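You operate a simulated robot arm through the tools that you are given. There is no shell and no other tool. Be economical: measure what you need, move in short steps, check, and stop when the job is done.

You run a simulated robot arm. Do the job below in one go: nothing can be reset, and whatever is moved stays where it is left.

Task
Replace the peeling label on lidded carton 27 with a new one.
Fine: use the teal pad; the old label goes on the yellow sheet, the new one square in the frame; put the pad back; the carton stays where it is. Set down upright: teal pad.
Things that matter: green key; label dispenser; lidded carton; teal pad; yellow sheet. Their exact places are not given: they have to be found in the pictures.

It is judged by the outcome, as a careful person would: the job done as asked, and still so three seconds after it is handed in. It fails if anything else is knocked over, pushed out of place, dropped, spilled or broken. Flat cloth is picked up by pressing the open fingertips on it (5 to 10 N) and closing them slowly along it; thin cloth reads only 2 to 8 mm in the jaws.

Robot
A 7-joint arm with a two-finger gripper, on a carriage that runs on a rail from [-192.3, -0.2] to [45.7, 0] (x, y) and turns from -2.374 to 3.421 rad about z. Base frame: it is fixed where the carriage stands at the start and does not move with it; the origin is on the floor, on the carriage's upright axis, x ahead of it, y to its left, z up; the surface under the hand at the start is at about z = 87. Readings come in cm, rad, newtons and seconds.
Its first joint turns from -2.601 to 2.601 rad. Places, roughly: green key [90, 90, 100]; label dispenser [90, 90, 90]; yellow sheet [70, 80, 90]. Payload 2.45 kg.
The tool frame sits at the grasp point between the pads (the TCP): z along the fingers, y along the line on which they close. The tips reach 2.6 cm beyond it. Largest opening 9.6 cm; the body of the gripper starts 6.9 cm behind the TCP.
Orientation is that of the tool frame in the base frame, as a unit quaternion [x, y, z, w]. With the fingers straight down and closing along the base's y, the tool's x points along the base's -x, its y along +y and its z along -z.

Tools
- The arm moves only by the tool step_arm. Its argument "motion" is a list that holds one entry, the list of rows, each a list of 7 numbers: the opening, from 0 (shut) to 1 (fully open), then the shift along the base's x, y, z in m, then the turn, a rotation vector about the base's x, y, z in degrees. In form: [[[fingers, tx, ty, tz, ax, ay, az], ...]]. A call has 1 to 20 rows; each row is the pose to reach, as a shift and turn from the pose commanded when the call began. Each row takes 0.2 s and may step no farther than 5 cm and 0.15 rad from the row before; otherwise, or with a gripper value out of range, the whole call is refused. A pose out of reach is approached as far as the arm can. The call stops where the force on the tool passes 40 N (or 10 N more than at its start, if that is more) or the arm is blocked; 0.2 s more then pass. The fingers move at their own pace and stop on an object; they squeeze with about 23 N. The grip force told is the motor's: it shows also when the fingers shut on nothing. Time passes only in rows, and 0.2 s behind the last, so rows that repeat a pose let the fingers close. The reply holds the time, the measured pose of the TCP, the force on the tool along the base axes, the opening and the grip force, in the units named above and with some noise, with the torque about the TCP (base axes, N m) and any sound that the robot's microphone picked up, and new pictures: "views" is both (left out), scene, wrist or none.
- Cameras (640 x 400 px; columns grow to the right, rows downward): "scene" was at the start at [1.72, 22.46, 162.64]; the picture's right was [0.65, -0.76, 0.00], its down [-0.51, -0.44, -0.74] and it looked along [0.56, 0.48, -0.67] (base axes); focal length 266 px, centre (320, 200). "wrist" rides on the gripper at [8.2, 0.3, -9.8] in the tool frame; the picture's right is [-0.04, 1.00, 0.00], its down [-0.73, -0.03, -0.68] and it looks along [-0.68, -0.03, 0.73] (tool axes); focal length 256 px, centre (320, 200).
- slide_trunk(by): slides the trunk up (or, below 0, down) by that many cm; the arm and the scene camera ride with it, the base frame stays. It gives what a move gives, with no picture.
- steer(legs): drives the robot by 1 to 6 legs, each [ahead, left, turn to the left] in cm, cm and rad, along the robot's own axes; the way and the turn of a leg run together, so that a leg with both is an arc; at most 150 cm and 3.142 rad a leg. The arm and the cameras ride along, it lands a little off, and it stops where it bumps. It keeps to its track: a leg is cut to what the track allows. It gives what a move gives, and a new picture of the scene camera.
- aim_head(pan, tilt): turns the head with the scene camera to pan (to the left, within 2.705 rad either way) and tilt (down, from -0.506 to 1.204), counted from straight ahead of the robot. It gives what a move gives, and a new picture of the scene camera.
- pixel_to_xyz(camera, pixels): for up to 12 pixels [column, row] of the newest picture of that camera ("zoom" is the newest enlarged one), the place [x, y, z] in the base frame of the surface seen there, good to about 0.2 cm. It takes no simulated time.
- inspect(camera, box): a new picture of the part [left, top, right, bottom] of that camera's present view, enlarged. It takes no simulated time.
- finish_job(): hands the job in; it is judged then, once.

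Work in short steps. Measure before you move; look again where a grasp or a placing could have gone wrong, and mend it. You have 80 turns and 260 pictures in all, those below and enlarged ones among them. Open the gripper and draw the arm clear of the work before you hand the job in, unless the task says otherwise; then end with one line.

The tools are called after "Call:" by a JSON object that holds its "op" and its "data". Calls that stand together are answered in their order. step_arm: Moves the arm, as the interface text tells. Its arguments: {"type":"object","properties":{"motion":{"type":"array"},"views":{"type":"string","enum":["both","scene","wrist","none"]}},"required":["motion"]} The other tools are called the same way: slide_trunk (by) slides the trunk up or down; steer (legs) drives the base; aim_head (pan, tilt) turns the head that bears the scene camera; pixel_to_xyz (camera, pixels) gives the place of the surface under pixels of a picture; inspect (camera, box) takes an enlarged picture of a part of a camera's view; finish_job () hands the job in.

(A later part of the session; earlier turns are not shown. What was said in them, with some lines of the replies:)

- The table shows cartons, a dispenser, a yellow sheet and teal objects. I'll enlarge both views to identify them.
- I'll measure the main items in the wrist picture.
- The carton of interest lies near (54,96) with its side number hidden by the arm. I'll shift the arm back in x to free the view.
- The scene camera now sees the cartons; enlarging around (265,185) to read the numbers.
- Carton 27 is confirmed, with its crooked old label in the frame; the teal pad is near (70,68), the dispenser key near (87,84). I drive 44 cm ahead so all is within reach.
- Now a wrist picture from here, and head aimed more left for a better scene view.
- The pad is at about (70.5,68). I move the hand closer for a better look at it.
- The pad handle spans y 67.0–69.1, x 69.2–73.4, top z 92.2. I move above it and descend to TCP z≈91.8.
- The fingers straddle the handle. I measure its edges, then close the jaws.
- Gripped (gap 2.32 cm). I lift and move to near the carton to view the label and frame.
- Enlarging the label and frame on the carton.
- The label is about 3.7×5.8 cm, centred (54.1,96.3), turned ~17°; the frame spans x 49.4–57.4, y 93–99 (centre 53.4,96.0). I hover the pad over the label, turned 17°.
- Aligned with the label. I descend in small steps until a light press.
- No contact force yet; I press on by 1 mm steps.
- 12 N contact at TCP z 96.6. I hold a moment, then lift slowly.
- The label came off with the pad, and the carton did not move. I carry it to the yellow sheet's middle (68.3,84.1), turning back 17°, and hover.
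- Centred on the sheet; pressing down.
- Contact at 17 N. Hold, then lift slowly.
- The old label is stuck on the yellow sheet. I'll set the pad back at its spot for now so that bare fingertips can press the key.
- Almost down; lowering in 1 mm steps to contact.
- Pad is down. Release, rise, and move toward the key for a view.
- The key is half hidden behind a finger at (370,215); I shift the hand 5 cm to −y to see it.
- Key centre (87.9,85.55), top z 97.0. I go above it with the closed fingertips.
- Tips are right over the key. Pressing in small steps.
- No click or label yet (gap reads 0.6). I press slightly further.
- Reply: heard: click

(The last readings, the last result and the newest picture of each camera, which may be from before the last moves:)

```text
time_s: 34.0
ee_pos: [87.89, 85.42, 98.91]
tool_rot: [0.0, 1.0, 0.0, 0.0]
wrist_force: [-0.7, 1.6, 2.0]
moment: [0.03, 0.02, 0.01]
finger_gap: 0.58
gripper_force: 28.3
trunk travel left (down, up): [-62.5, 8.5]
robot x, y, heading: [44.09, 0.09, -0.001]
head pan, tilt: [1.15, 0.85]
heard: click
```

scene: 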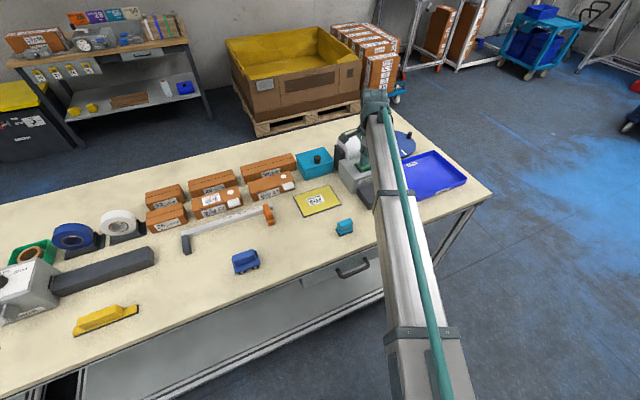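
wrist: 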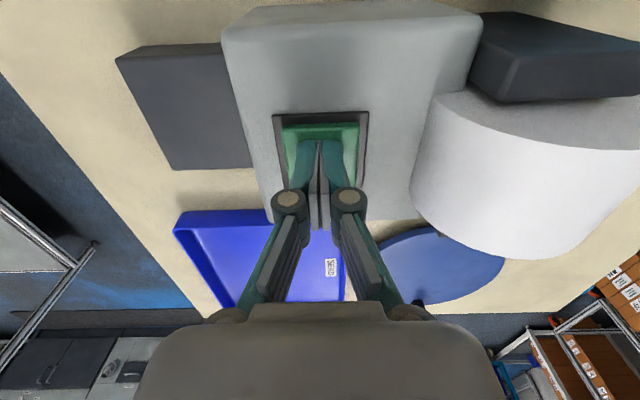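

A click was heard. I raise the hand and look at the dispenser's ledge.

Call:
{"op": "step_arm", "data": {"motion": [[[0, 0, 0, 0.01, 0, 0, 0], [0, 0, 0, 0.05, 0, 0, 0], [0, 0, 0, 0.09, 0, 0, 0], [0, -0.04, 0, 0.11, 0, 0, 0], [0, -0.08, -0.01, 0.11, 0, 0, 0], [0, -0.12, -0.02, 0.11, 0, 0, 0], [0, -0.14, -0.03, 0.11, 0, 0, 0], [0, -0.14, -0.03, 0.11, 0, 0, 0]]]}}

```text
time_s: 35.8
ee_pos: [73.86, 82.54, 109.99]
tool_rot: [0.0, 1.0, 0.0, 0.0]
wrist_force: [-0.3, 0.3, -0.3]
moment: [-0.02, 0.01, -0.01]
finger_gap: 0.0
gripper_force: 28.1
trunk travel left (down, up): [-62.5, 8.5]
robot x, y, heading: [44.26, -0.22, 0.002]
head pan, tilt: [1.15, 0.85]
```

scene: 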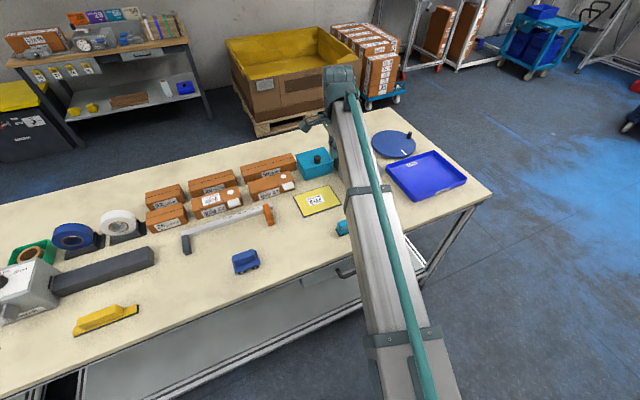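
wrist: 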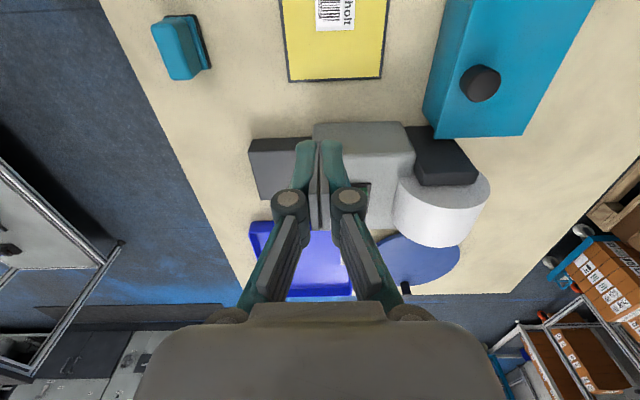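

Call:
{"op": "inspect", "data": {"camera": "wrist", "box": [240, 110, 420, 222]}}

```text
3.56 times, centred on (330, 166) of wrist
```

zoom: 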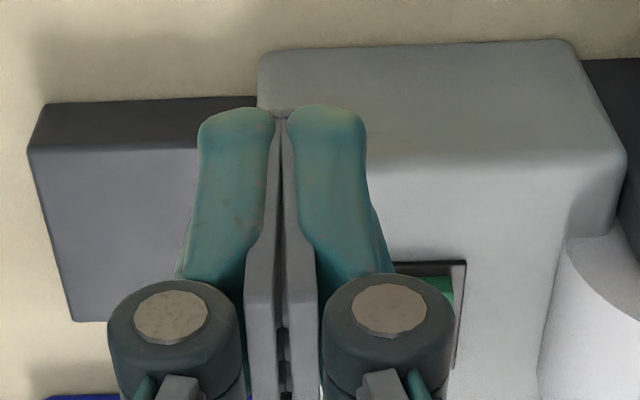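

No label seen on the visible part of the ledge; I move the hand to −y to see all of it.

Call:
{"op": "step_arm", "data": {"motion": [[[0, -0.01, -0.04, 0, 0, 0, 0], [0, -0.02, -0.08, 0, 0, 0, 0], [0, -0.025, -0.12, 0, 0, 0, 0], [0, -0.025, -0.145, 0, 0, 0, 0], [0.6, -0.025, -0.145, 0, 0, 0, 0]]], "views": "both"}}

Call:
{"op": "inspect", "data": {"camera": "wrist", "box": [370, 80, 530, 240]}}

```text
time_s: 37.0
ee_pos: [71.37, 67.88, 109.84]
tool_rot: [-0.001, 1.0, 0.0, -0.001]
wrist_force: [0.8, -0.5, 0.9]
moment: [-0.02, 0.02, 0.03]
finger_gap: 5.47
gripper_force: 0.1
trunk travel left (down, up): [-62.5, 8.5]
robot x, y, heading: [44.32, 0.3, -0.003]
head pan, tilt: [1.15, 0.85]
```

scene: 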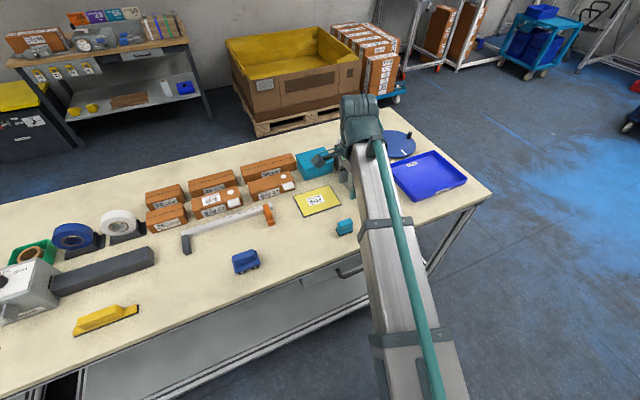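
wrist: 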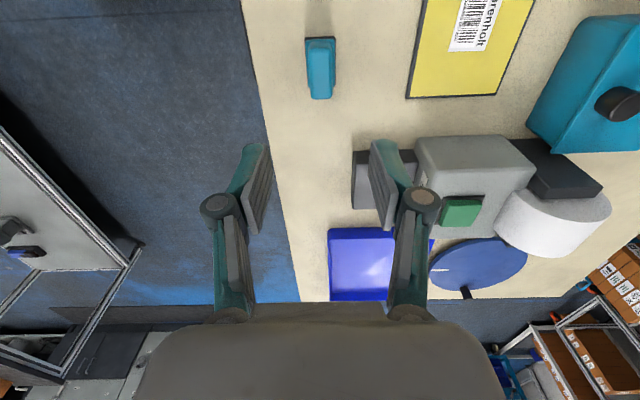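

```text
2.50 times, centred on (450, 160) of wrist
```

zoom: 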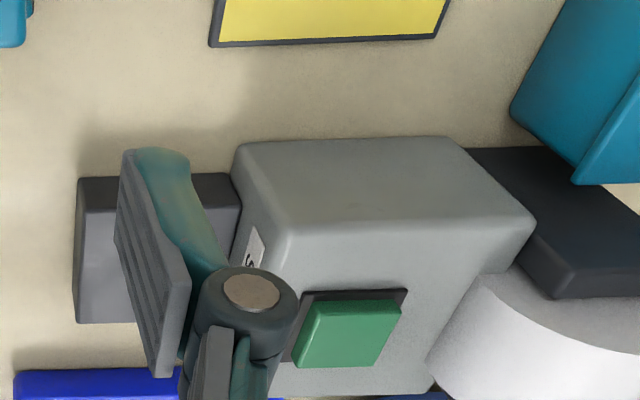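

A finger still covers the ledge's middle; I close the fingers and look again.

Call:
{"op": "step_arm", "data": {"motion": [[[0, 0, 0, 0, 0, 0, 0], [0, 0, 0, 0, 0, 0, 0], [0, 0, 0, 0, 0, 0, 0]]], "views": "wrist"}}

Call:
{"op": "inspect", "data": {"camera": "wrist", "box": [330, 110, 530, 240]}}

```text
time_s: 37.8
ee_pos: [71.43, 67.97, 109.83]
tool_rot: [-0.001, 1.0, -0.001, 0.001]
wrist_force: [0.0, 0.2, 0.3]
moment: [-0.02, 0.02, 0.01]
finger_gap: 0.02
gripper_force: 23.6
trunk travel left (down, up): [-62.5, 8.5]
robot x, y, heading: [44.09, 0.26, 0.003]
head pan, tilt: [1.15, 0.85]
```

wrist: 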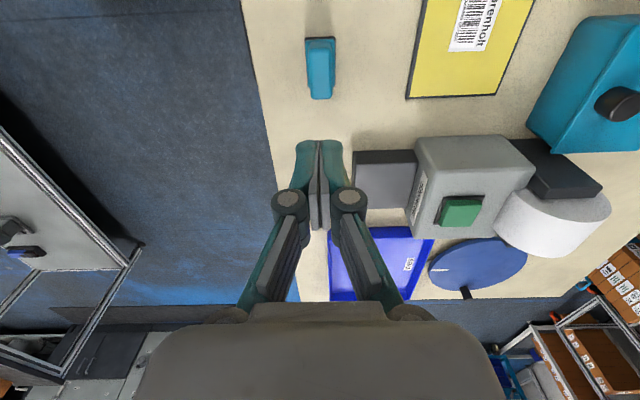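

```text
3.08 times, centred on (430, 175) of wrist
```

zoom: 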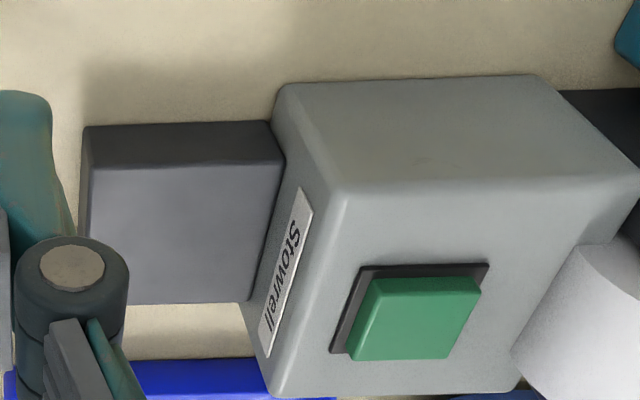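

No label emerged; the press was too light. I return above the key for a firmer press.

Call:
{"op": "step_arm", "data": {"motion": [[[0, 0.035, 0.04, 0, 0, 0, 0], [0, 0.07, 0.08, 0, 0, 0, 0], [0, 0.105, 0.12, 0, 0, 0, 0], [0, 0.14, 0.15, 0, 0, 0, 0], [0, 0.165, 0.1755, -0.02, 0, 0, 0], [0, 0.165, 0.1755, -0.06, 0, 0, 0], [0, 0.165, 0.1755, -0.09, 0, 0, 0], [0, 0.165, 0.1755, -0.1, 0, 0, 0], [0, 0.165, 0.1755, -0.104, 0, 0, 0], [0, 0.165, 0.1755, -0.107, 0, 0, 0], [0, 0.165, 0.1755, -0.109, 0, 0, 0], [0, 0.165, 0.1755, -0.11, 0, 0, 0], [0, 0.165, 0.1755, -0.111, 0, 0, 0], [0, 0.165, 0.1755, -0.112, 0, 0, 0], [0, 0.165, 0.1755, -0.112, 0, 0, 0], [0, 0.165, 0.1755, -0.112, 0, 0, 0]]], "views": "wrist"}}

```text
refused: row 1 steps farther than a row can; nothing moved
```

Call:
{"op": "step_arm", "data": {"motion": [[[0, 0.03, 0.03, 0, 0, 0, 0], [0, 0.06, 0.065, 0, 0, 0, 0], [0, 0.09, 0.1, 0, 0, 0, 0], [0, 0.12, 0.135, 0, 0, 0, 0], [0, 0.15, 0.165, -0.01, 0, 0, 0], [0, 0.165, 0.1755, -0.04, 0, 0, 0], [0, 0.165, 0.1755, -0.08, 0, 0, 0], [0, 0.165, 0.1755, -0.1, 0, 0, 0], [0, 0.165, 0.1755, -0.104, 0, 0, 0], [0, 0.165, 0.1755, -0.107, 0, 0, 0], [0, 0.165, 0.1755, -0.109, 0, 0, 0], [0, 0.165, 0.1755, -0.11, 0, 0, 0], [0, 0.165, 0.1755, -0.111, 0, 0, 0], [0, 0.165, 0.1755, -0.112, 0, 0, 0], [0, 0.165, 0.1755, -0.112, 0, 0, 0], [0, 0.165, 0.1755, -0.112, 0, 0, 0]]], "views": "both"}}

```text
time_s: 41.2
ee_pos: [87.9, 85.52, 98.74]
tool_rot: [0.0, 1.0, 0.0, 0.0]
wrist_force: [0.7, 1.6, 3.6]
moment: [0.03, 0.01, -0.03]
finger_gap: 0.6
gripper_force: 28.8
trunk travel left (down, up): [-62.5, 8.5]
robot x, y, heading: [44.36, 0.21, 0.003]
head pan, tilt: [1.15, 0.85]
heard: click
```

scene: 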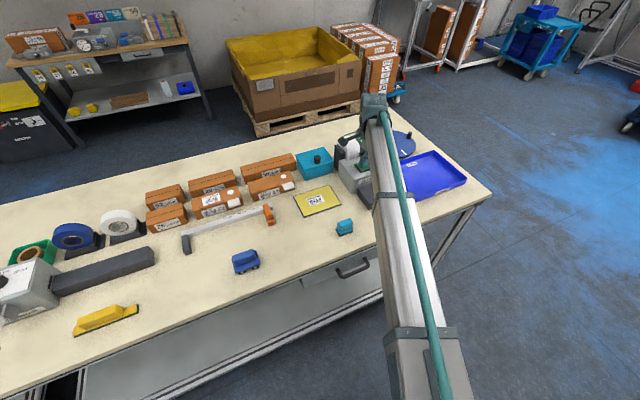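
wrist: 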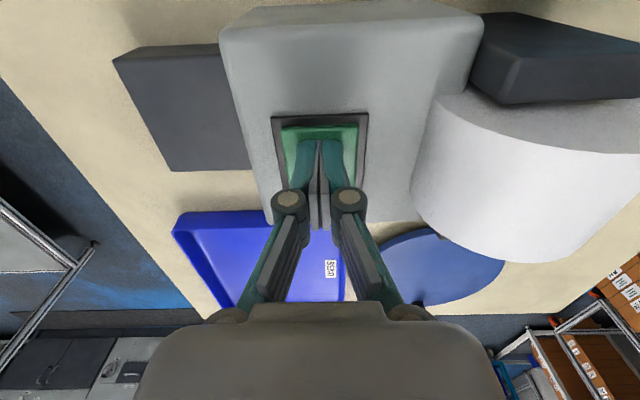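

Click again, but still no label. I press further, in 1 mm steps, up to firm force.

Call:
{"op": "step_arm", "data": {"motion": [[[0, 0, 0, -0.001, 0, 0, 0], [0, 0, 0, -0.002, 0, 0, 0], [0, 0, 0, -0.003, 0, 0, 0], [0, 0, 0, -0.004, 0, 0, 0], [0, 0, 0, -0.004, 0, 0, 0], [0, 0, 0, -0.004, 0, 0, 0]]], "views": "wrist"}}

```text
time_s: 42.6
ee_pos: [87.9, 85.61, 98.33]
tool_rot: [0.0, 1.0, 0.001, 0.0]
wrist_force: [0.8, 1.9, 8.8]
moment: [0.05, -0.04, 0.0]
finger_gap: 0.57
gripper_force: 28.3
trunk travel left (down, up): [-62.5, 8.5]
robot x, y, heading: [44.39, 0.13, -0.002]
head pan, tilt: [1.15, 0.85]
```

wrist: 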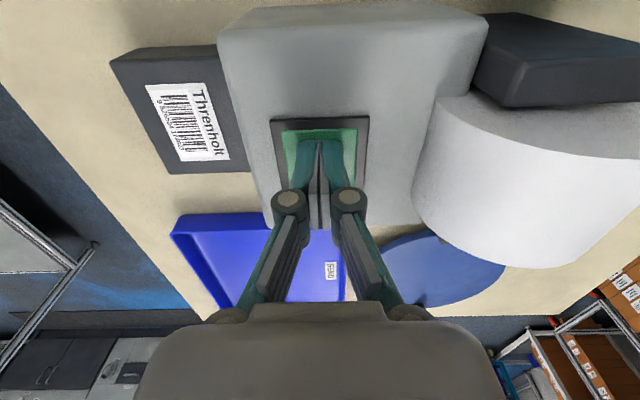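

A fresh label lies on the ledge at (187,122). I rise, shift aside and measure it.

Call:
{"op": "step_arm", "data": {"motion": [[[0, 0, 0, 0.01, 0, 0, 0], [0, 0, 0, 0.05, 0, 0, 0], [0, 0, 0, 0.09, 0, 0, 0], [0, -0.04, 0, 0.11, 0, 0, 0], [0, -0.08, -0.01, 0.11, 0, 0, 0], [0, -0.12, -0.04, 0.11, 0, 0, 0], [0, -0.15, -0.08, 0.11, 0, 0, 0], [0, -0.165, -0.12, 0.11, 0, 0, 0], [0, -0.165, -0.16, 0.11, 0, 0, 0], [0, -0.165, -0.175, 0.11, 0, 0, 0], [0, -0.165, -0.175, 0.11, 0, 0, 0]]], "views": "wrist"}}

Call:
{"op": "inspect", "data": {"camera": "wrist", "box": [340, 130, 440, 220]}}

```text
time_s: 45.0
ee_pos: [71.54, 68.1, 109.31]
tool_rot: [0.0, 1.0, 0.0, -0.001]
wrist_force: [0.2, -0.2, -0.1]
moment: [0.0, -0.03, -0.02]
finger_gap: 0.0
gripper_force: 28.9
trunk travel left (down, up): [-62.5, 8.5]
robot x, y, heading: [44.2, 0.06, -0.001]
head pan, tilt: [1.15, 0.85]
```

wrist: 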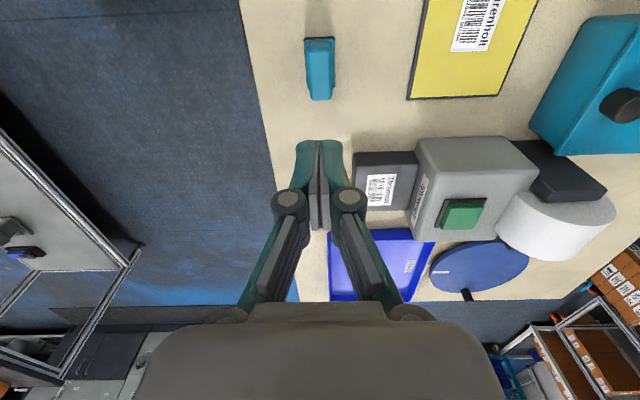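

```text
4.44 times, centred on (390, 175) of wrist
```

zoom: 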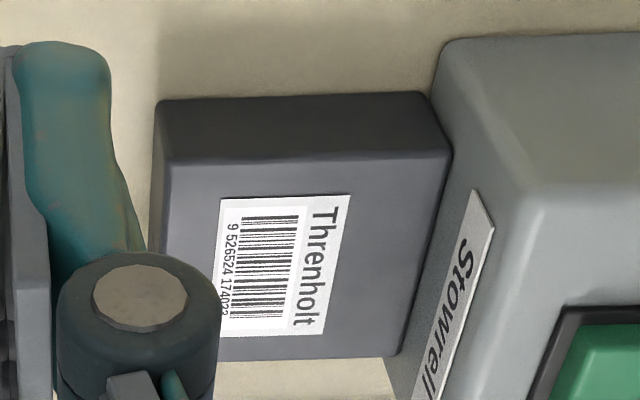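

The new label lies with text along +x, as the old one did. I measure its corners and the pad.

Call:
{"op": "pixel_to_xyz", "data": {"camera": "zoom", "pixels": [[222, 200], [347, 197], [322, 333], [224, 334], [275, 265], [240, 201], [335, 265], [300, 334]]}}

Call:
{"op": "pixel_to_xyz", "data": {"camera": "wrist", "pixels": [[320, 37], [306, 40], [335, 40], [320, 75], [320, 95], [312, 75], [329, 75]]}}

```text
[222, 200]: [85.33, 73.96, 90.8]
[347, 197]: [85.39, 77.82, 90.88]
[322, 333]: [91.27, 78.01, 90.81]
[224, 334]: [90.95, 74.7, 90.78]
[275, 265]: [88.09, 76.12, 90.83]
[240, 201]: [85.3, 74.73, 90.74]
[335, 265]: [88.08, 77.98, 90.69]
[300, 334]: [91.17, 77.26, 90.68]
```

```text
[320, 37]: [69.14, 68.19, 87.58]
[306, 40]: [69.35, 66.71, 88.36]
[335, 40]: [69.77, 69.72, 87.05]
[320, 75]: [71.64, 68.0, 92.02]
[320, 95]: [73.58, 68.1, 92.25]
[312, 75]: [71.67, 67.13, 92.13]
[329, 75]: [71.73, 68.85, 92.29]
```

Label: x 85.3–91.2, y 74–78, z 90.8, centre (88.25,76.0). Now regrasp the pad at (71.2,68.1).

Call:
{"op": "step_arm", "data": {"motion": [[[0.6, -0.003, 0, 0, 0, 0, 0], [0.6, -0.003, 0, -0.04, 0, 0, 0], [0.6, -0.003, 0, -0.08, 0, 0, 0], [0.6, -0.003, 0, -0.12, 0, 0, 0], [0.6, -0.003, 0, -0.16, 0, 0, 0], [0.6, -0.003, 0, -0.175, 0, 0, 0], [0.1, -0.003, 0, -0.176, 0, 0, 0], [0.1, -0.003, 0, -0.176, 0, 0, 0], [0.1, -0.003, 0, -0.176, 0, 0, 0], [0.1, -0.003, 0, -0.176, 0, 0, 0]]], "views": "wrist"}}

```text
time_s: 47.2
ee_pos: [71.12, 67.96, 91.68]
tool_rot: [0.0, 1.0, 0.0, 0.001]
wrist_force: [0.2, 1.0, 0.0]
moment: [0.02, -0.02, 0.0]
finger_gap: 2.33
gripper_force: 22.5
trunk travel left (down, up): [-62.5, 8.5]
robot x, y, heading: [44.1, 0.24, -0.001]
head pan, tilt: [1.15, 0.85]
```

wrist: 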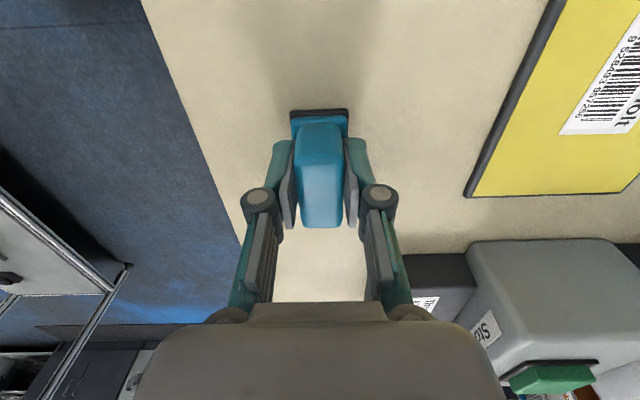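

Gripped. I lift and hover over the new label.

Call:
{"op": "step_arm", "data": {"motion": [[[0.1, 0, 0, 0.03, 0, 0, 0], [0.1, 0, 0, 0.07, 0, 0, 0], [0.1, 0, 0, 0.11, 0, 0, 0], [0.1, 0.045, 0.02, 0.11, 0, 0, 0], [0.1, 0.09, 0.04, 0.11, 0, 0, 0], [0.1, 0.13, 0.06, 0.11, 0, 0, 0], [0.1, 0.167, 0.08, 0.11, 0, 0, 0], [0.1, 0.167, 0.08, 0.07, 0, 0, 0], [0.1, 0.167, 0.08, 0.05, 0, 0, 0], [0.1, 0.167, 0.08, 0.05, 0, 0, 0]]]}}

```text
time_s: 49.4
ee_pos: [87.87, 76.1, 96.57]
tool_rot: [0.0, 1.0, -0.001, 0.0]
wrist_force: [0.1, -0.3, -0.8]
moment: [0.0, -0.02, 0.0]
finger_gap: 2.33
gripper_force: 23.2
trunk travel left (down, up): [-62.5, 8.5]
robot x, y, heading: [44.54, 0.47, 0.001]
head pan, tilt: [1.15, 0.85]
```

scene: 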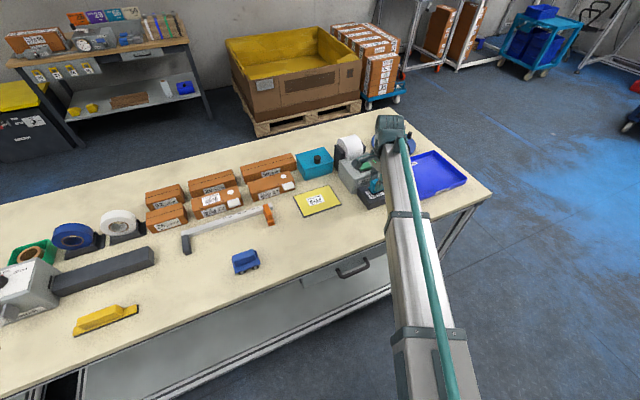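
wrist: 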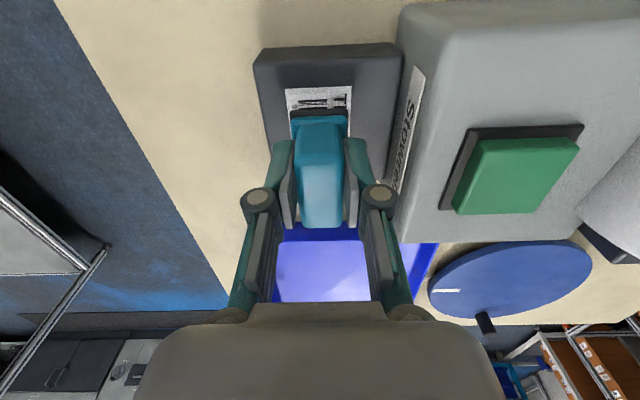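

Well aligned. I check the label's near corners and then press.

Call:
{"op": "pixel_to_xyz", "data": {"camera": "wrist", "pixels": [[288, 90], [350, 88], [292, 112], [347, 112]]}}

Call:
{"op": "step_arm", "data": {"motion": [[[0.1, 0, 0, -0.005, 0, 0, 0], [0.1, 0, 0, -0.009, 0, 0, 0], [0.1, 0, 0, -0.011, 0, 0, 0], [0.1, 0, 0, -0.012, 0, 0, 0], [0.1, 0, 0, -0.013, 0, 0, 0]]], "views": "wrist"}}

```text
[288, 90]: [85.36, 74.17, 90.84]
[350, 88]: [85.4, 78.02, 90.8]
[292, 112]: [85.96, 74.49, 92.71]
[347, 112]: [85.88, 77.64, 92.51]
```

```text
time_s: 50.6
ee_pos: [87.74, 76.17, 95.4]
tool_rot: [0.001, 1.0, 0.0, 0.001]
wrist_force: [-0.3, -1.0, -1.5]
moment: [0.0, 0.0, 0.01]
finger_gap: 2.3
gripper_force: 22.4
trunk travel left (down, up): [-62.5, 8.5]
robot x, y, heading: [44.52, 0.08, -0.005]
head pan, tilt: [1.15, 0.85]
```

wrist: 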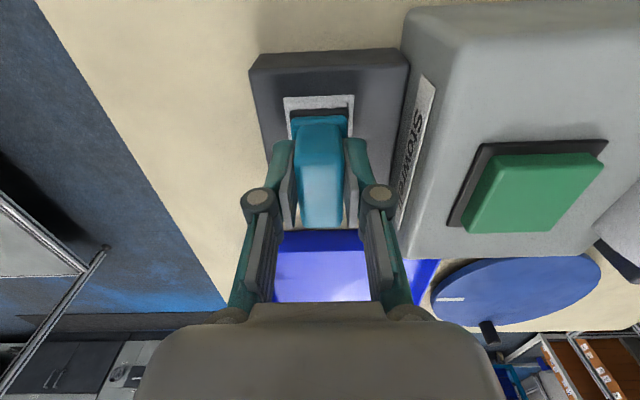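

No contact yet; lowering further.

Call:
{"op": "step_arm", "data": {"motion": [[[0.1, 0, 0, -0.001, 0, 0, 0], [0.1, 0, 0, -0.002, 0, 0, 0]]], "views": "none"}}

```text
time_s: 51.2
ee_pos: [87.83, 76.01, 95.24]
tool_rot: [0.001, 1.0, 0.0, 0.0]
wrist_force: [0.6, 1.0, 3.4]
moment: [-0.01, 0.02, -0.02]
finger_gap: 2.33
gripper_force: 23.1
trunk travel left (down, up): [-62.5, 8.5]
robot x, y, heading: [44.38, 0.27, -0.002]
head pan, tilt: [1.15, 0.85]
```

Touching (3.4 N). One more mm, hold, then lift.

Call:
{"op": "step_arm", "data": {"motion": [[[0.1, 0, 0, -0.0008, 0, 0, 0], [0.1, 0, 0, -0.001, 0, 0, 0], [0.1, 0, 0, -0.001, 0, 0, 0], [0.1, 0, 0, -0.001, 0, 0, 0], [0.1, 0, 0, 0.005, 0, 0, 0], [0.1, 0, 0, 0.01, 0, 0, 0], [0.1, 0, 0, 0.03, 0, 0, 0], [0.1, 0, 0, 0.06, 0, 0, 0], [0.1, 0, 0, 0.1, 0, 0, 0], [0.1, 0, 0, 0.12, 0, 0, 0], [0.1, 0, 0, 0.12, 0, 0, 0]]]}}

```text
time_s: 53.6
ee_pos: [87.92, 76.12, 107.23]
tool_rot: [0.0, 1.0, 0.0, 0.0]
wrist_force: [1.0, -0.8, -1.9]
moment: [0.0, 0.02, -0.02]
finger_gap: 2.31
gripper_force: 23.0
trunk travel left (down, up): [-62.5, 8.5]
robot x, y, heading: [44.27, 0.37, -0.001]
head pan, tilt: [1.15, 0.85]
```

scene: 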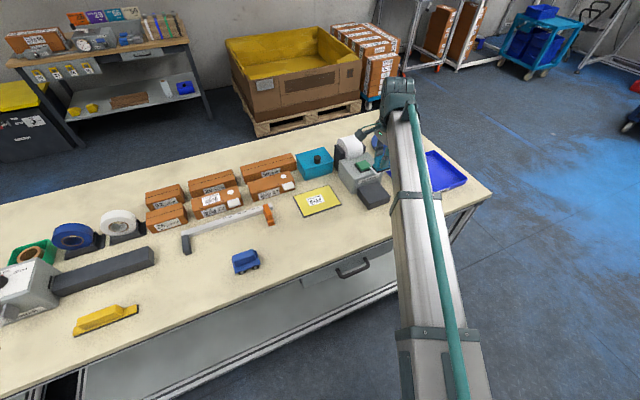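
wrist: 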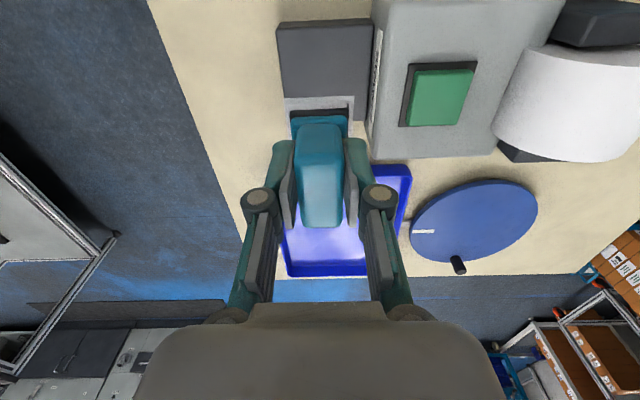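

The new label is on the pad. The scene camera now sees the bare frame at (267,183); I measure it.

Call:
{"op": "inspect", "data": {"camera": "scene", "box": [240, 160, 304, 206]}}

```text
8.70 times, centred on (272, 183) of scene
```

zoom: 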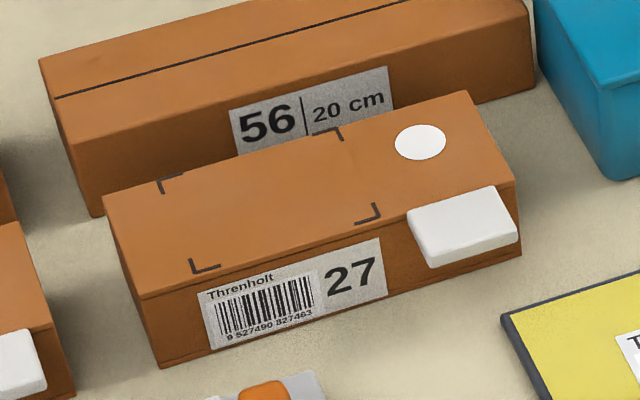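

Call:
{"op": "pixel_to_xyz", "data": {"camera": "zoom", "pixels": [[194, 271], [159, 181], [339, 129], [377, 217], [266, 200], [160, 192], [182, 176], [343, 139], [380, 205], [218, 266], [189, 260], [315, 132]]}}

```text
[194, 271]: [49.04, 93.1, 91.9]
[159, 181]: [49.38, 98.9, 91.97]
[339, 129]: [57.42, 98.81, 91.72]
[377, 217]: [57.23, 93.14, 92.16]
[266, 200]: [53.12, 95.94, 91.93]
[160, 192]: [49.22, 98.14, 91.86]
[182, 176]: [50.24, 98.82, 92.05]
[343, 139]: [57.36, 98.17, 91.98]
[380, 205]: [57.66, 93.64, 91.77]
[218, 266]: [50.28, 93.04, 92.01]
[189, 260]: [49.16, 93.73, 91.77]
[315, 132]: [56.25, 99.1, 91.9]
```

Frame centre is (53.35,96.0), square to the axes. I carry the label there and hover at z≈99.

Call:
{"op": "step_arm", "data": {"motion": [[[0.1, -0.045, 0, 0.01, 0, 0, 0], [0.1, -0.09, 0.01, 0.01, 0, 0, 0], [0.1, -0.13, 0.035, 0.01, 0, 0, 0], [0.1, -0.17, 0.06, 0.01, 0, 0, 0], [0.1, -0.21, 0.085, 0.01, 0, 0, 0], [0.1, -0.25, 0.11, 0.01, 0, 0, 0], [0.1, -0.29, 0.135, 0.01, 0, 0, 0], [0.1, -0.32, 0.165, 0.01, 0, 0, 0], [0.1, -0.35, 0.199, 0.0, 0, 0, 0], [0.1, -0.35, 0.199, -0.04, 0, 0, 0], [0.1, -0.35, 0.199, -0.085, 0, 0, 0], [0.1, -0.35, 0.199, -0.085, 0, 0, 0]]], "views": "wrist"}}

```text
time_s: 56.2
ee_pos: [52.76, 95.81, 98.6]
tool_rot: [-0.001, 1.0, 0.0, 0.0]
wrist_force: [-0.2, 0.5, -0.9]
moment: [-0.01, -0.02, -0.01]
finger_gap: 2.34
gripper_force: 22.9
trunk travel left (down, up): [-62.5, 8.5]
robot x, y, heading: [44.19, 0.01, 0.003]
head pan, tilt: [1.15, 0.85]
```

wrist: 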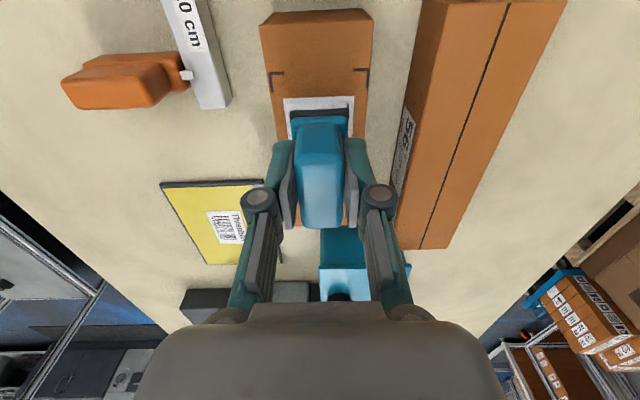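

Call:
{"op": "inspect", "data": {"camera": "wrist", "box": [256, 60, 384, 140]}}

Call:
{"op": "pixel_to_xyz", "data": {"camera": "wrist", "pixels": [[286, 99], [352, 98], [271, 73], [368, 71]]}}

```text
5.00 times, centred on (320, 100) of wrist
```

zoom: 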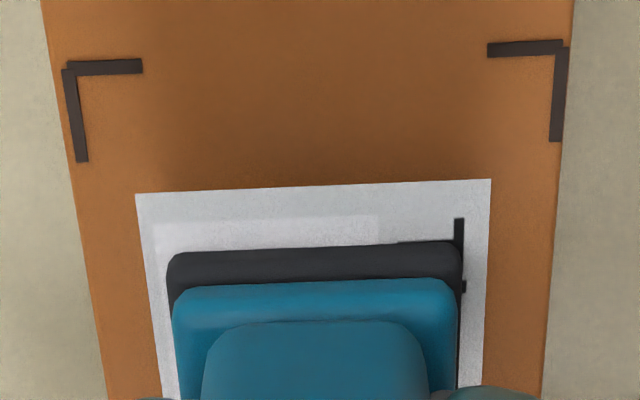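

```text
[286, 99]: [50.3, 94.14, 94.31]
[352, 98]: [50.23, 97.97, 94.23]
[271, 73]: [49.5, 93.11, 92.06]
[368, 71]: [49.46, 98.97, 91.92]
```

Label edge at x 50.25, y centre 96.05; frame centre y 96.04, x 53.4. I shift +2 mm in x and lower.

Call:
{"op": "step_arm", "data": {"motion": [[[0.1, 0.002, 0, -0.005, 0, 0, 0], [0.1, 0.002, 0, -0.01, 0, 0, 0], [0.1, 0.002, 0, -0.014, 0, 0, 0], [0.1, 0.002, 0, -0.017, 0, 0, 0], [0.1, 0.002, 0, -0.019, 0, 0, 0]]], "views": "wrist"}}

```text
time_s: 57.4
ee_pos: [53.02, 95.85, 96.66]
tool_rot: [0.0, 1.0, 0.0, 0.0]
wrist_force: [0.0, -0.7, -0.7]
moment: [-0.02, 0.02, 0.04]
finger_gap: 2.3
gripper_force: 22.8
trunk travel left (down, up): [-62.5, 8.5]
robot x, y, heading: [44.19, 0.22, -0.004]
head pan, tilt: [1.15, 0.85]
```

wrist: 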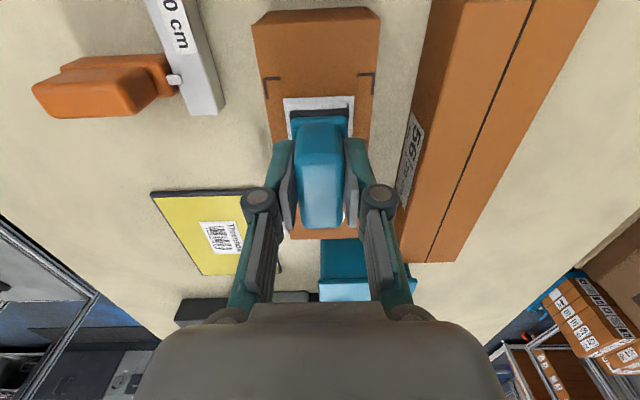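

Still centred in the frame; press on by 1 mm steps.

Call:
{"op": "step_arm", "data": {"motion": [[[0.1, 0, 0, -0.001, 0, 0, 0], [0.1, 0, 0, -0.002, 0, 0, 0]]], "views": "none"}}

```text
time_s: 58.0
ee_pos: [53.05, 96.04, 96.66]
tool_rot: [0.001, 1.0, 0.0, 0.0]
wrist_force: [-0.1, -0.2, -0.7]
moment: [-0.01, 0.02, 0.01]
finger_gap: 2.31
gripper_force: 23.3
trunk travel left (down, up): [-62.5, 8.5]
robot x, y, heading: [44.28, 0.24, 0.002]
head pan, tilt: [1.15, 0.85]
```

Call:
{"op": "step_arm", "data": {"motion": [[[0.1, 0, 0, -0.001, 0, 0, 0], [0.1, 0, 0, -0.002, 0, 0, 0], [0.1, 0, 0, -0.002, 0, 0, 0]]], "views": "none"}}

```text
time_s: 58.8
ee_pos: [53.02, 95.9, 96.41]
tool_rot: [0.0, 1.0, 0.001, 0.0]
wrist_force: [-0.2, 2.6, 7.9]
moment: [0.08, -0.07, 0.0]
finger_gap: 2.31
gripper_force: 23.1
trunk travel left (down, up): [-62.5, 8.5]
robot x, y, heading: [44.48, 0.09, -0.0]
head pan, tilt: [1.15, 0.85]
```

8 N contact. One more 0.7 mm for a firm press, hold, then lift straight up.

Call:
{"op": "step_arm", "data": {"motion": [[[0.1, 0, 0, -0.0007, 0, 0, 0], [0.1, 0, 0, -0.0007, 0, 0, 0], [0.1, 0, 0, -0.0007, 0, 0, 0], [0.1, 0, 0, -0.0007, 0, 0, 0], [0.1, 0, 0, 0.005, 0, 0, 0], [0.1, 0, 0, 0.01, 0, 0, 0], [0.1, 0, 0, 0.03, 0, 0, 0], [0.1, 0, 0, 0.07, 0, 0, 0], [0.1, 0, 0, 0.11, 0, 0, 0], [0.1, -0.03, -0.04, 0.12, 0, 0, 0], [0.1, -0.04, -0.08, 0.12, 0, 0, 0], [0.1, -0.04, -0.08, 0.12, 0, 0, 0]]]}}

Call:
{"op": "inspect", "data": {"camera": "wrist", "box": [340, 40, 460, 200]}}

```text
refused: row 10 steps farther than a row can; nothing moved
```

```text
2.50 times, centred on (400, 120) of wrist
```

zoom: 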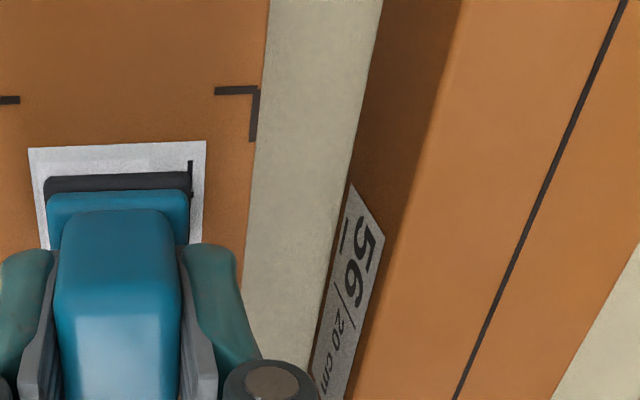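

The call was refused for one long step; same motion with shorter steps.

Call:
{"op": "step_arm", "data": {"motion": [[[0.1, 0, 0, -0.0007, 0, 0, 0], [0.1, 0, 0, -0.0007, 0, 0, 0], [0.1, 0, 0, -0.0007, 0, 0, 0], [0.1, 0, 0, -0.0007, 0, 0, 0], [0.1, 0, 0, 0.005, 0, 0, 0], [0.1, 0, 0, 0.01, 0, 0, 0], [0.1, 0, 0, 0.03, 0, 0, 0], [0.1, 0, 0, 0.07, 0, 0, 0], [0.1, 0, 0, 0.11, 0, 0, 0], [0.1, -0.02, -0.03, 0.12, 0, 0, 0], [0.1, -0.04, -0.06, 0.12, 0, 0, 0], [0.1, -0.04, -0.08, 0.12, 0, 0, 0], [0.1, -0.04, -0.08, 0.12, 0, 0, 0]]]}}

Call:
{"op": "inspect", "data": {"camera": "wrist", "box": [340, 40, 460, 200]}}

```text
time_s: 61.6
ee_pos: [49.02, 88.02, 108.38]
tool_rot: [0.0, 1.0, 0.001, 0.0]
wrist_force: [0.3, -0.8, -0.6]
moment: [0.0, -0.01, 0.0]
finger_gap: 2.33
gripper_force: 23.3
trunk travel left (down, up): [-62.5, 8.5]
robot x, y, heading: [44.18, -0.38, -0.0]
head pan, tilt: [1.15, 0.85]
```

scene: 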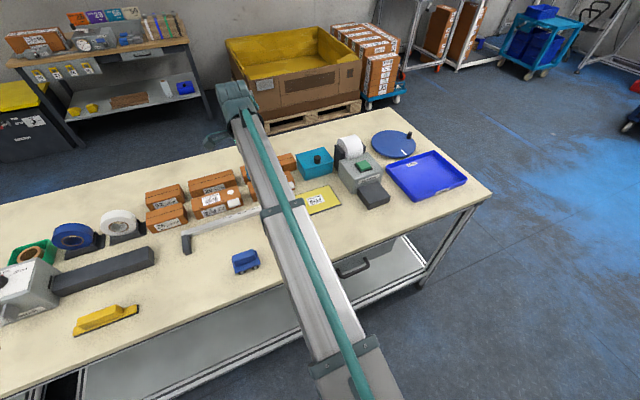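
wrist: 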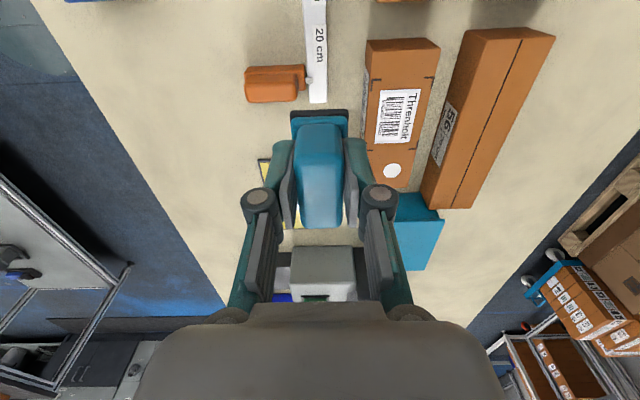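

```text
2.50 times, centred on (400, 120) of wrist
```

zoom: 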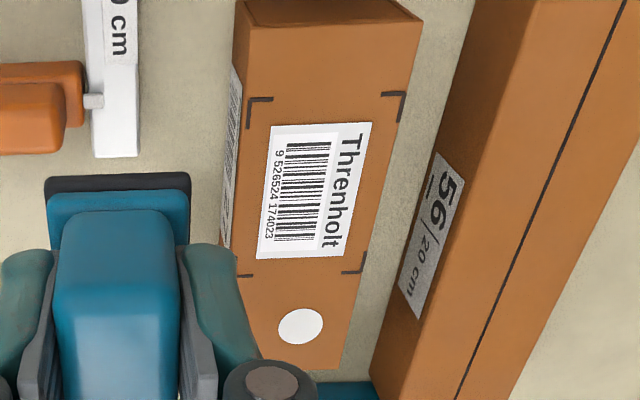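

The label looks square in the frame. I verify its corners, and return the pad toward its place.

Call:
{"op": "pixel_to_xyz", "data": {"camera": "zoom", "pixels": [[272, 127], [370, 123], [343, 254], [259, 257], [249, 98], [404, 93], [363, 273]]}}

Call:
{"op": "step_arm", "data": {"motion": [[[0.1, 0.04, -0.02, 0, 0, 0, 0], [0.1, 0.08, -0.045, 0, 0, 0, 0], [0.1, 0.12, -0.07, 0, 0, 0, 0], [0.1, 0.155, -0.1, 0, 0, 0, 0], [0.1, 0.19, -0.13, 0, 0, 0, 0], [0.1, 0.212, -0.165, 0, 0, 0, 0], [0.1, 0.2215, -0.2, -0.02, 0, 0, 0], [0.1, 0.2215, -0.2, -0.06, 0, 0, 0], [0.1, 0.2215, -0.2, -0.1, 0, 0, 0], [0.1, 0.2215, -0.2, -0.14, 0, 0, 0], [0.1, 0.2215, -0.2, -0.16, 0, 0, 0], [0.1, 0.2215, -0.2, -0.165, 0, 0, 0]]]}}

```text
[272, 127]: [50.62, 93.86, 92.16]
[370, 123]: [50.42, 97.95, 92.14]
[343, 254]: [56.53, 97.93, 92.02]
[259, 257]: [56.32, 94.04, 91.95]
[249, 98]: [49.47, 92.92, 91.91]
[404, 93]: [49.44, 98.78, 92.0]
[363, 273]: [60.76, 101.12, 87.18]
```

```text
time_s: 64.2
ee_pos: [71.2, 67.94, 91.97]
tool_rot: [0.001, 1.0, 0.0, 0.0]
wrist_force: [0.0, -0.2, -1.3]
moment: [-0.02, -0.01, 0.01]
finger_gap: 2.34
gripper_force: 22.4
trunk travel left (down, up): [-62.5, 8.5]
robot x, y, heading: [44.56, -0.16, -0.006]
head pan, tilt: [1.15, 0.85]
```

scene: 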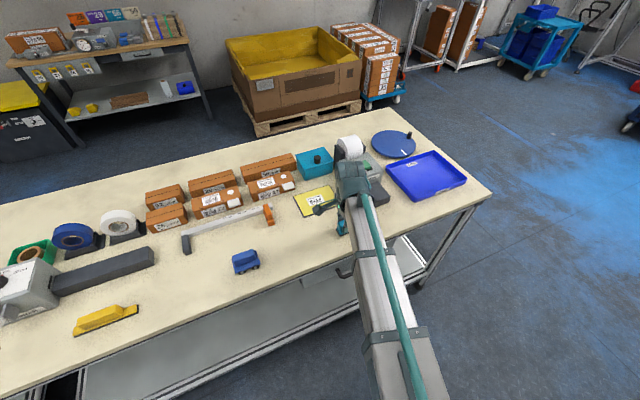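
wrist: 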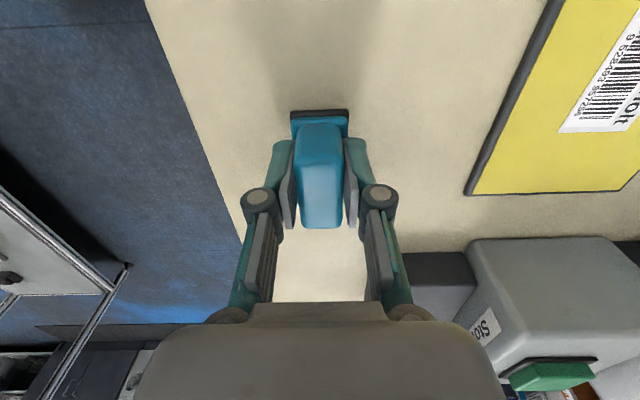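

Label centre ≈(53.5,95.95) vs frame (53.4,96): good. The pad is ~3 mm above the table; I lower it to contact.

Call:
{"op": "step_arm", "data": {"motion": [[[0.1, 0, 0, -0.001, 0, 0, 0], [0.1, 0, 0, -0.002, 0, 0, 0], [0.1, 0, 0, -0.003, 0, 0, 0]]], "views": "none"}}

```text
time_s: 65.0
ee_pos: [71.17, 67.94, 91.67]
tool_rot: [0.0, 1.0, 0.0, 0.0]
wrist_force: [0.2, 0.3, 2.5]
moment: [-0.02, -0.01, 0.02]
finger_gap: 2.31
gripper_force: 23.4
trunk travel left (down, up): [-62.5, 8.5]
robot x, y, heading: [44.5, 0.17, 0.003]
head pan, tilt: [1.15, 0.85]
```

Touching down (2.5 N). I open, rise and draw clear.

Call:
{"op": "step_arm", "data": {"motion": [[[0.6, 0, 0, 0, 0, 0, 0], [0.6, 0, 0, 0, 0, 0, 0], [0.6, 0, 0, 0, 0, 0, 0], [0.6, 0, 0, 0.03, 0, 0, 0], [0.6, 0, 0, 0.08, 0, 0, 0], [0.8, 0, 0, 0.13, 0, 0, 0], [1, 0, 0, 0.18, 0, 0, 0], [1, -0.04, 0, 0.2, 0, 0, 0], [1, -0.08, 0, 0.2, 0, 0, 0], [1, -0.12, 0.02, 0.22, 0, 0, 0], [1, -0.15, 0.05, 0.23, 0, 0, 0], [1, -0.15, 0.08, 0.23, 0, 0, 0], [1, -0.15, 0.08, 0.23, 0, 0, 0]]]}}

Call:
{"op": "inspect", "data": {"camera": "wrist", "box": [190, 0, 450, 220]}}

```text
time_s: 67.8
ee_pos: [56.11, 75.84, 114.6]
tool_rot: [0.0, 1.0, 0.0, 0.0]
wrist_force: [-0.1, 0.0, -0.2]
moment: [-0.02, 0.03, -0.01]
finger_gap: 9.59
gripper_force: 0.0
trunk travel left (down, up): [-62.5, 8.5]
robot x, y, heading: [44.58, 0.2, 0.001]
head pan, tilt: [1.15, 0.85]
```

scene: 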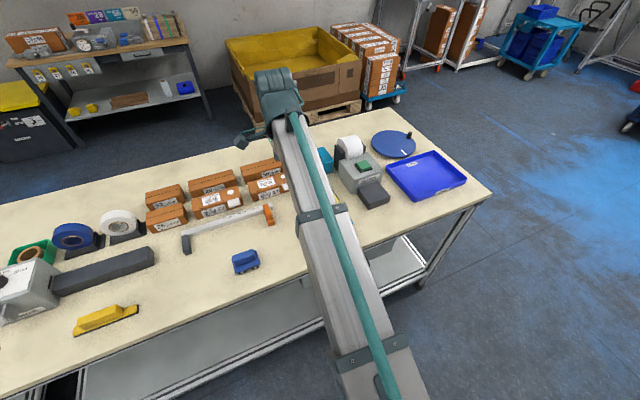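
wrist: 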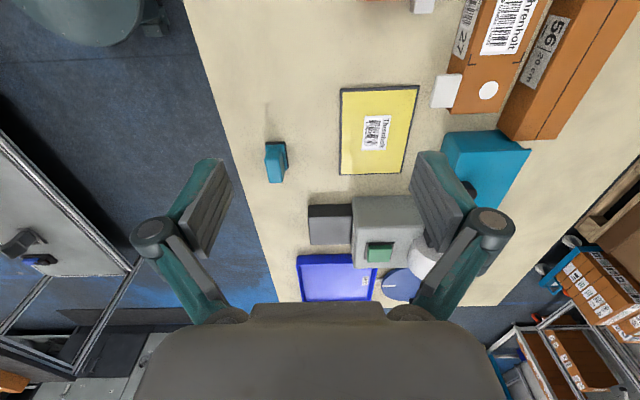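

```text
1.82 times, centred on (320, 110) of wrist
```

zoom: 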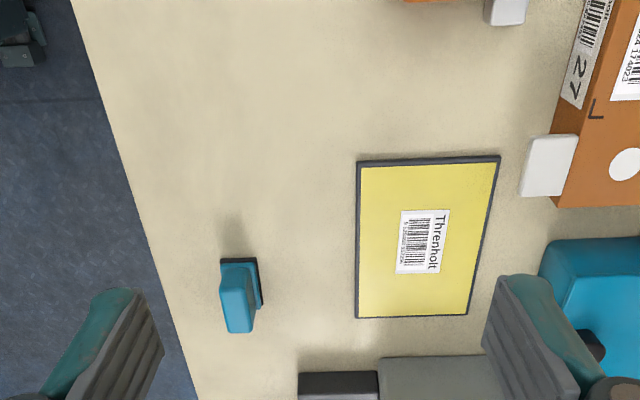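

The pad stands upright in its place, the old label is on the sheet, the new one is in the frame, and the arm is clear. Handing in.

Call:
{"op": "finish_job", "data": {}}

```text
The job is handed in.
```

The label on carton 27 is replaced: the new one sits square in the frame, the old one is on the yellow sheet, the teal pad is back upright in its place, and the carton has not moved.
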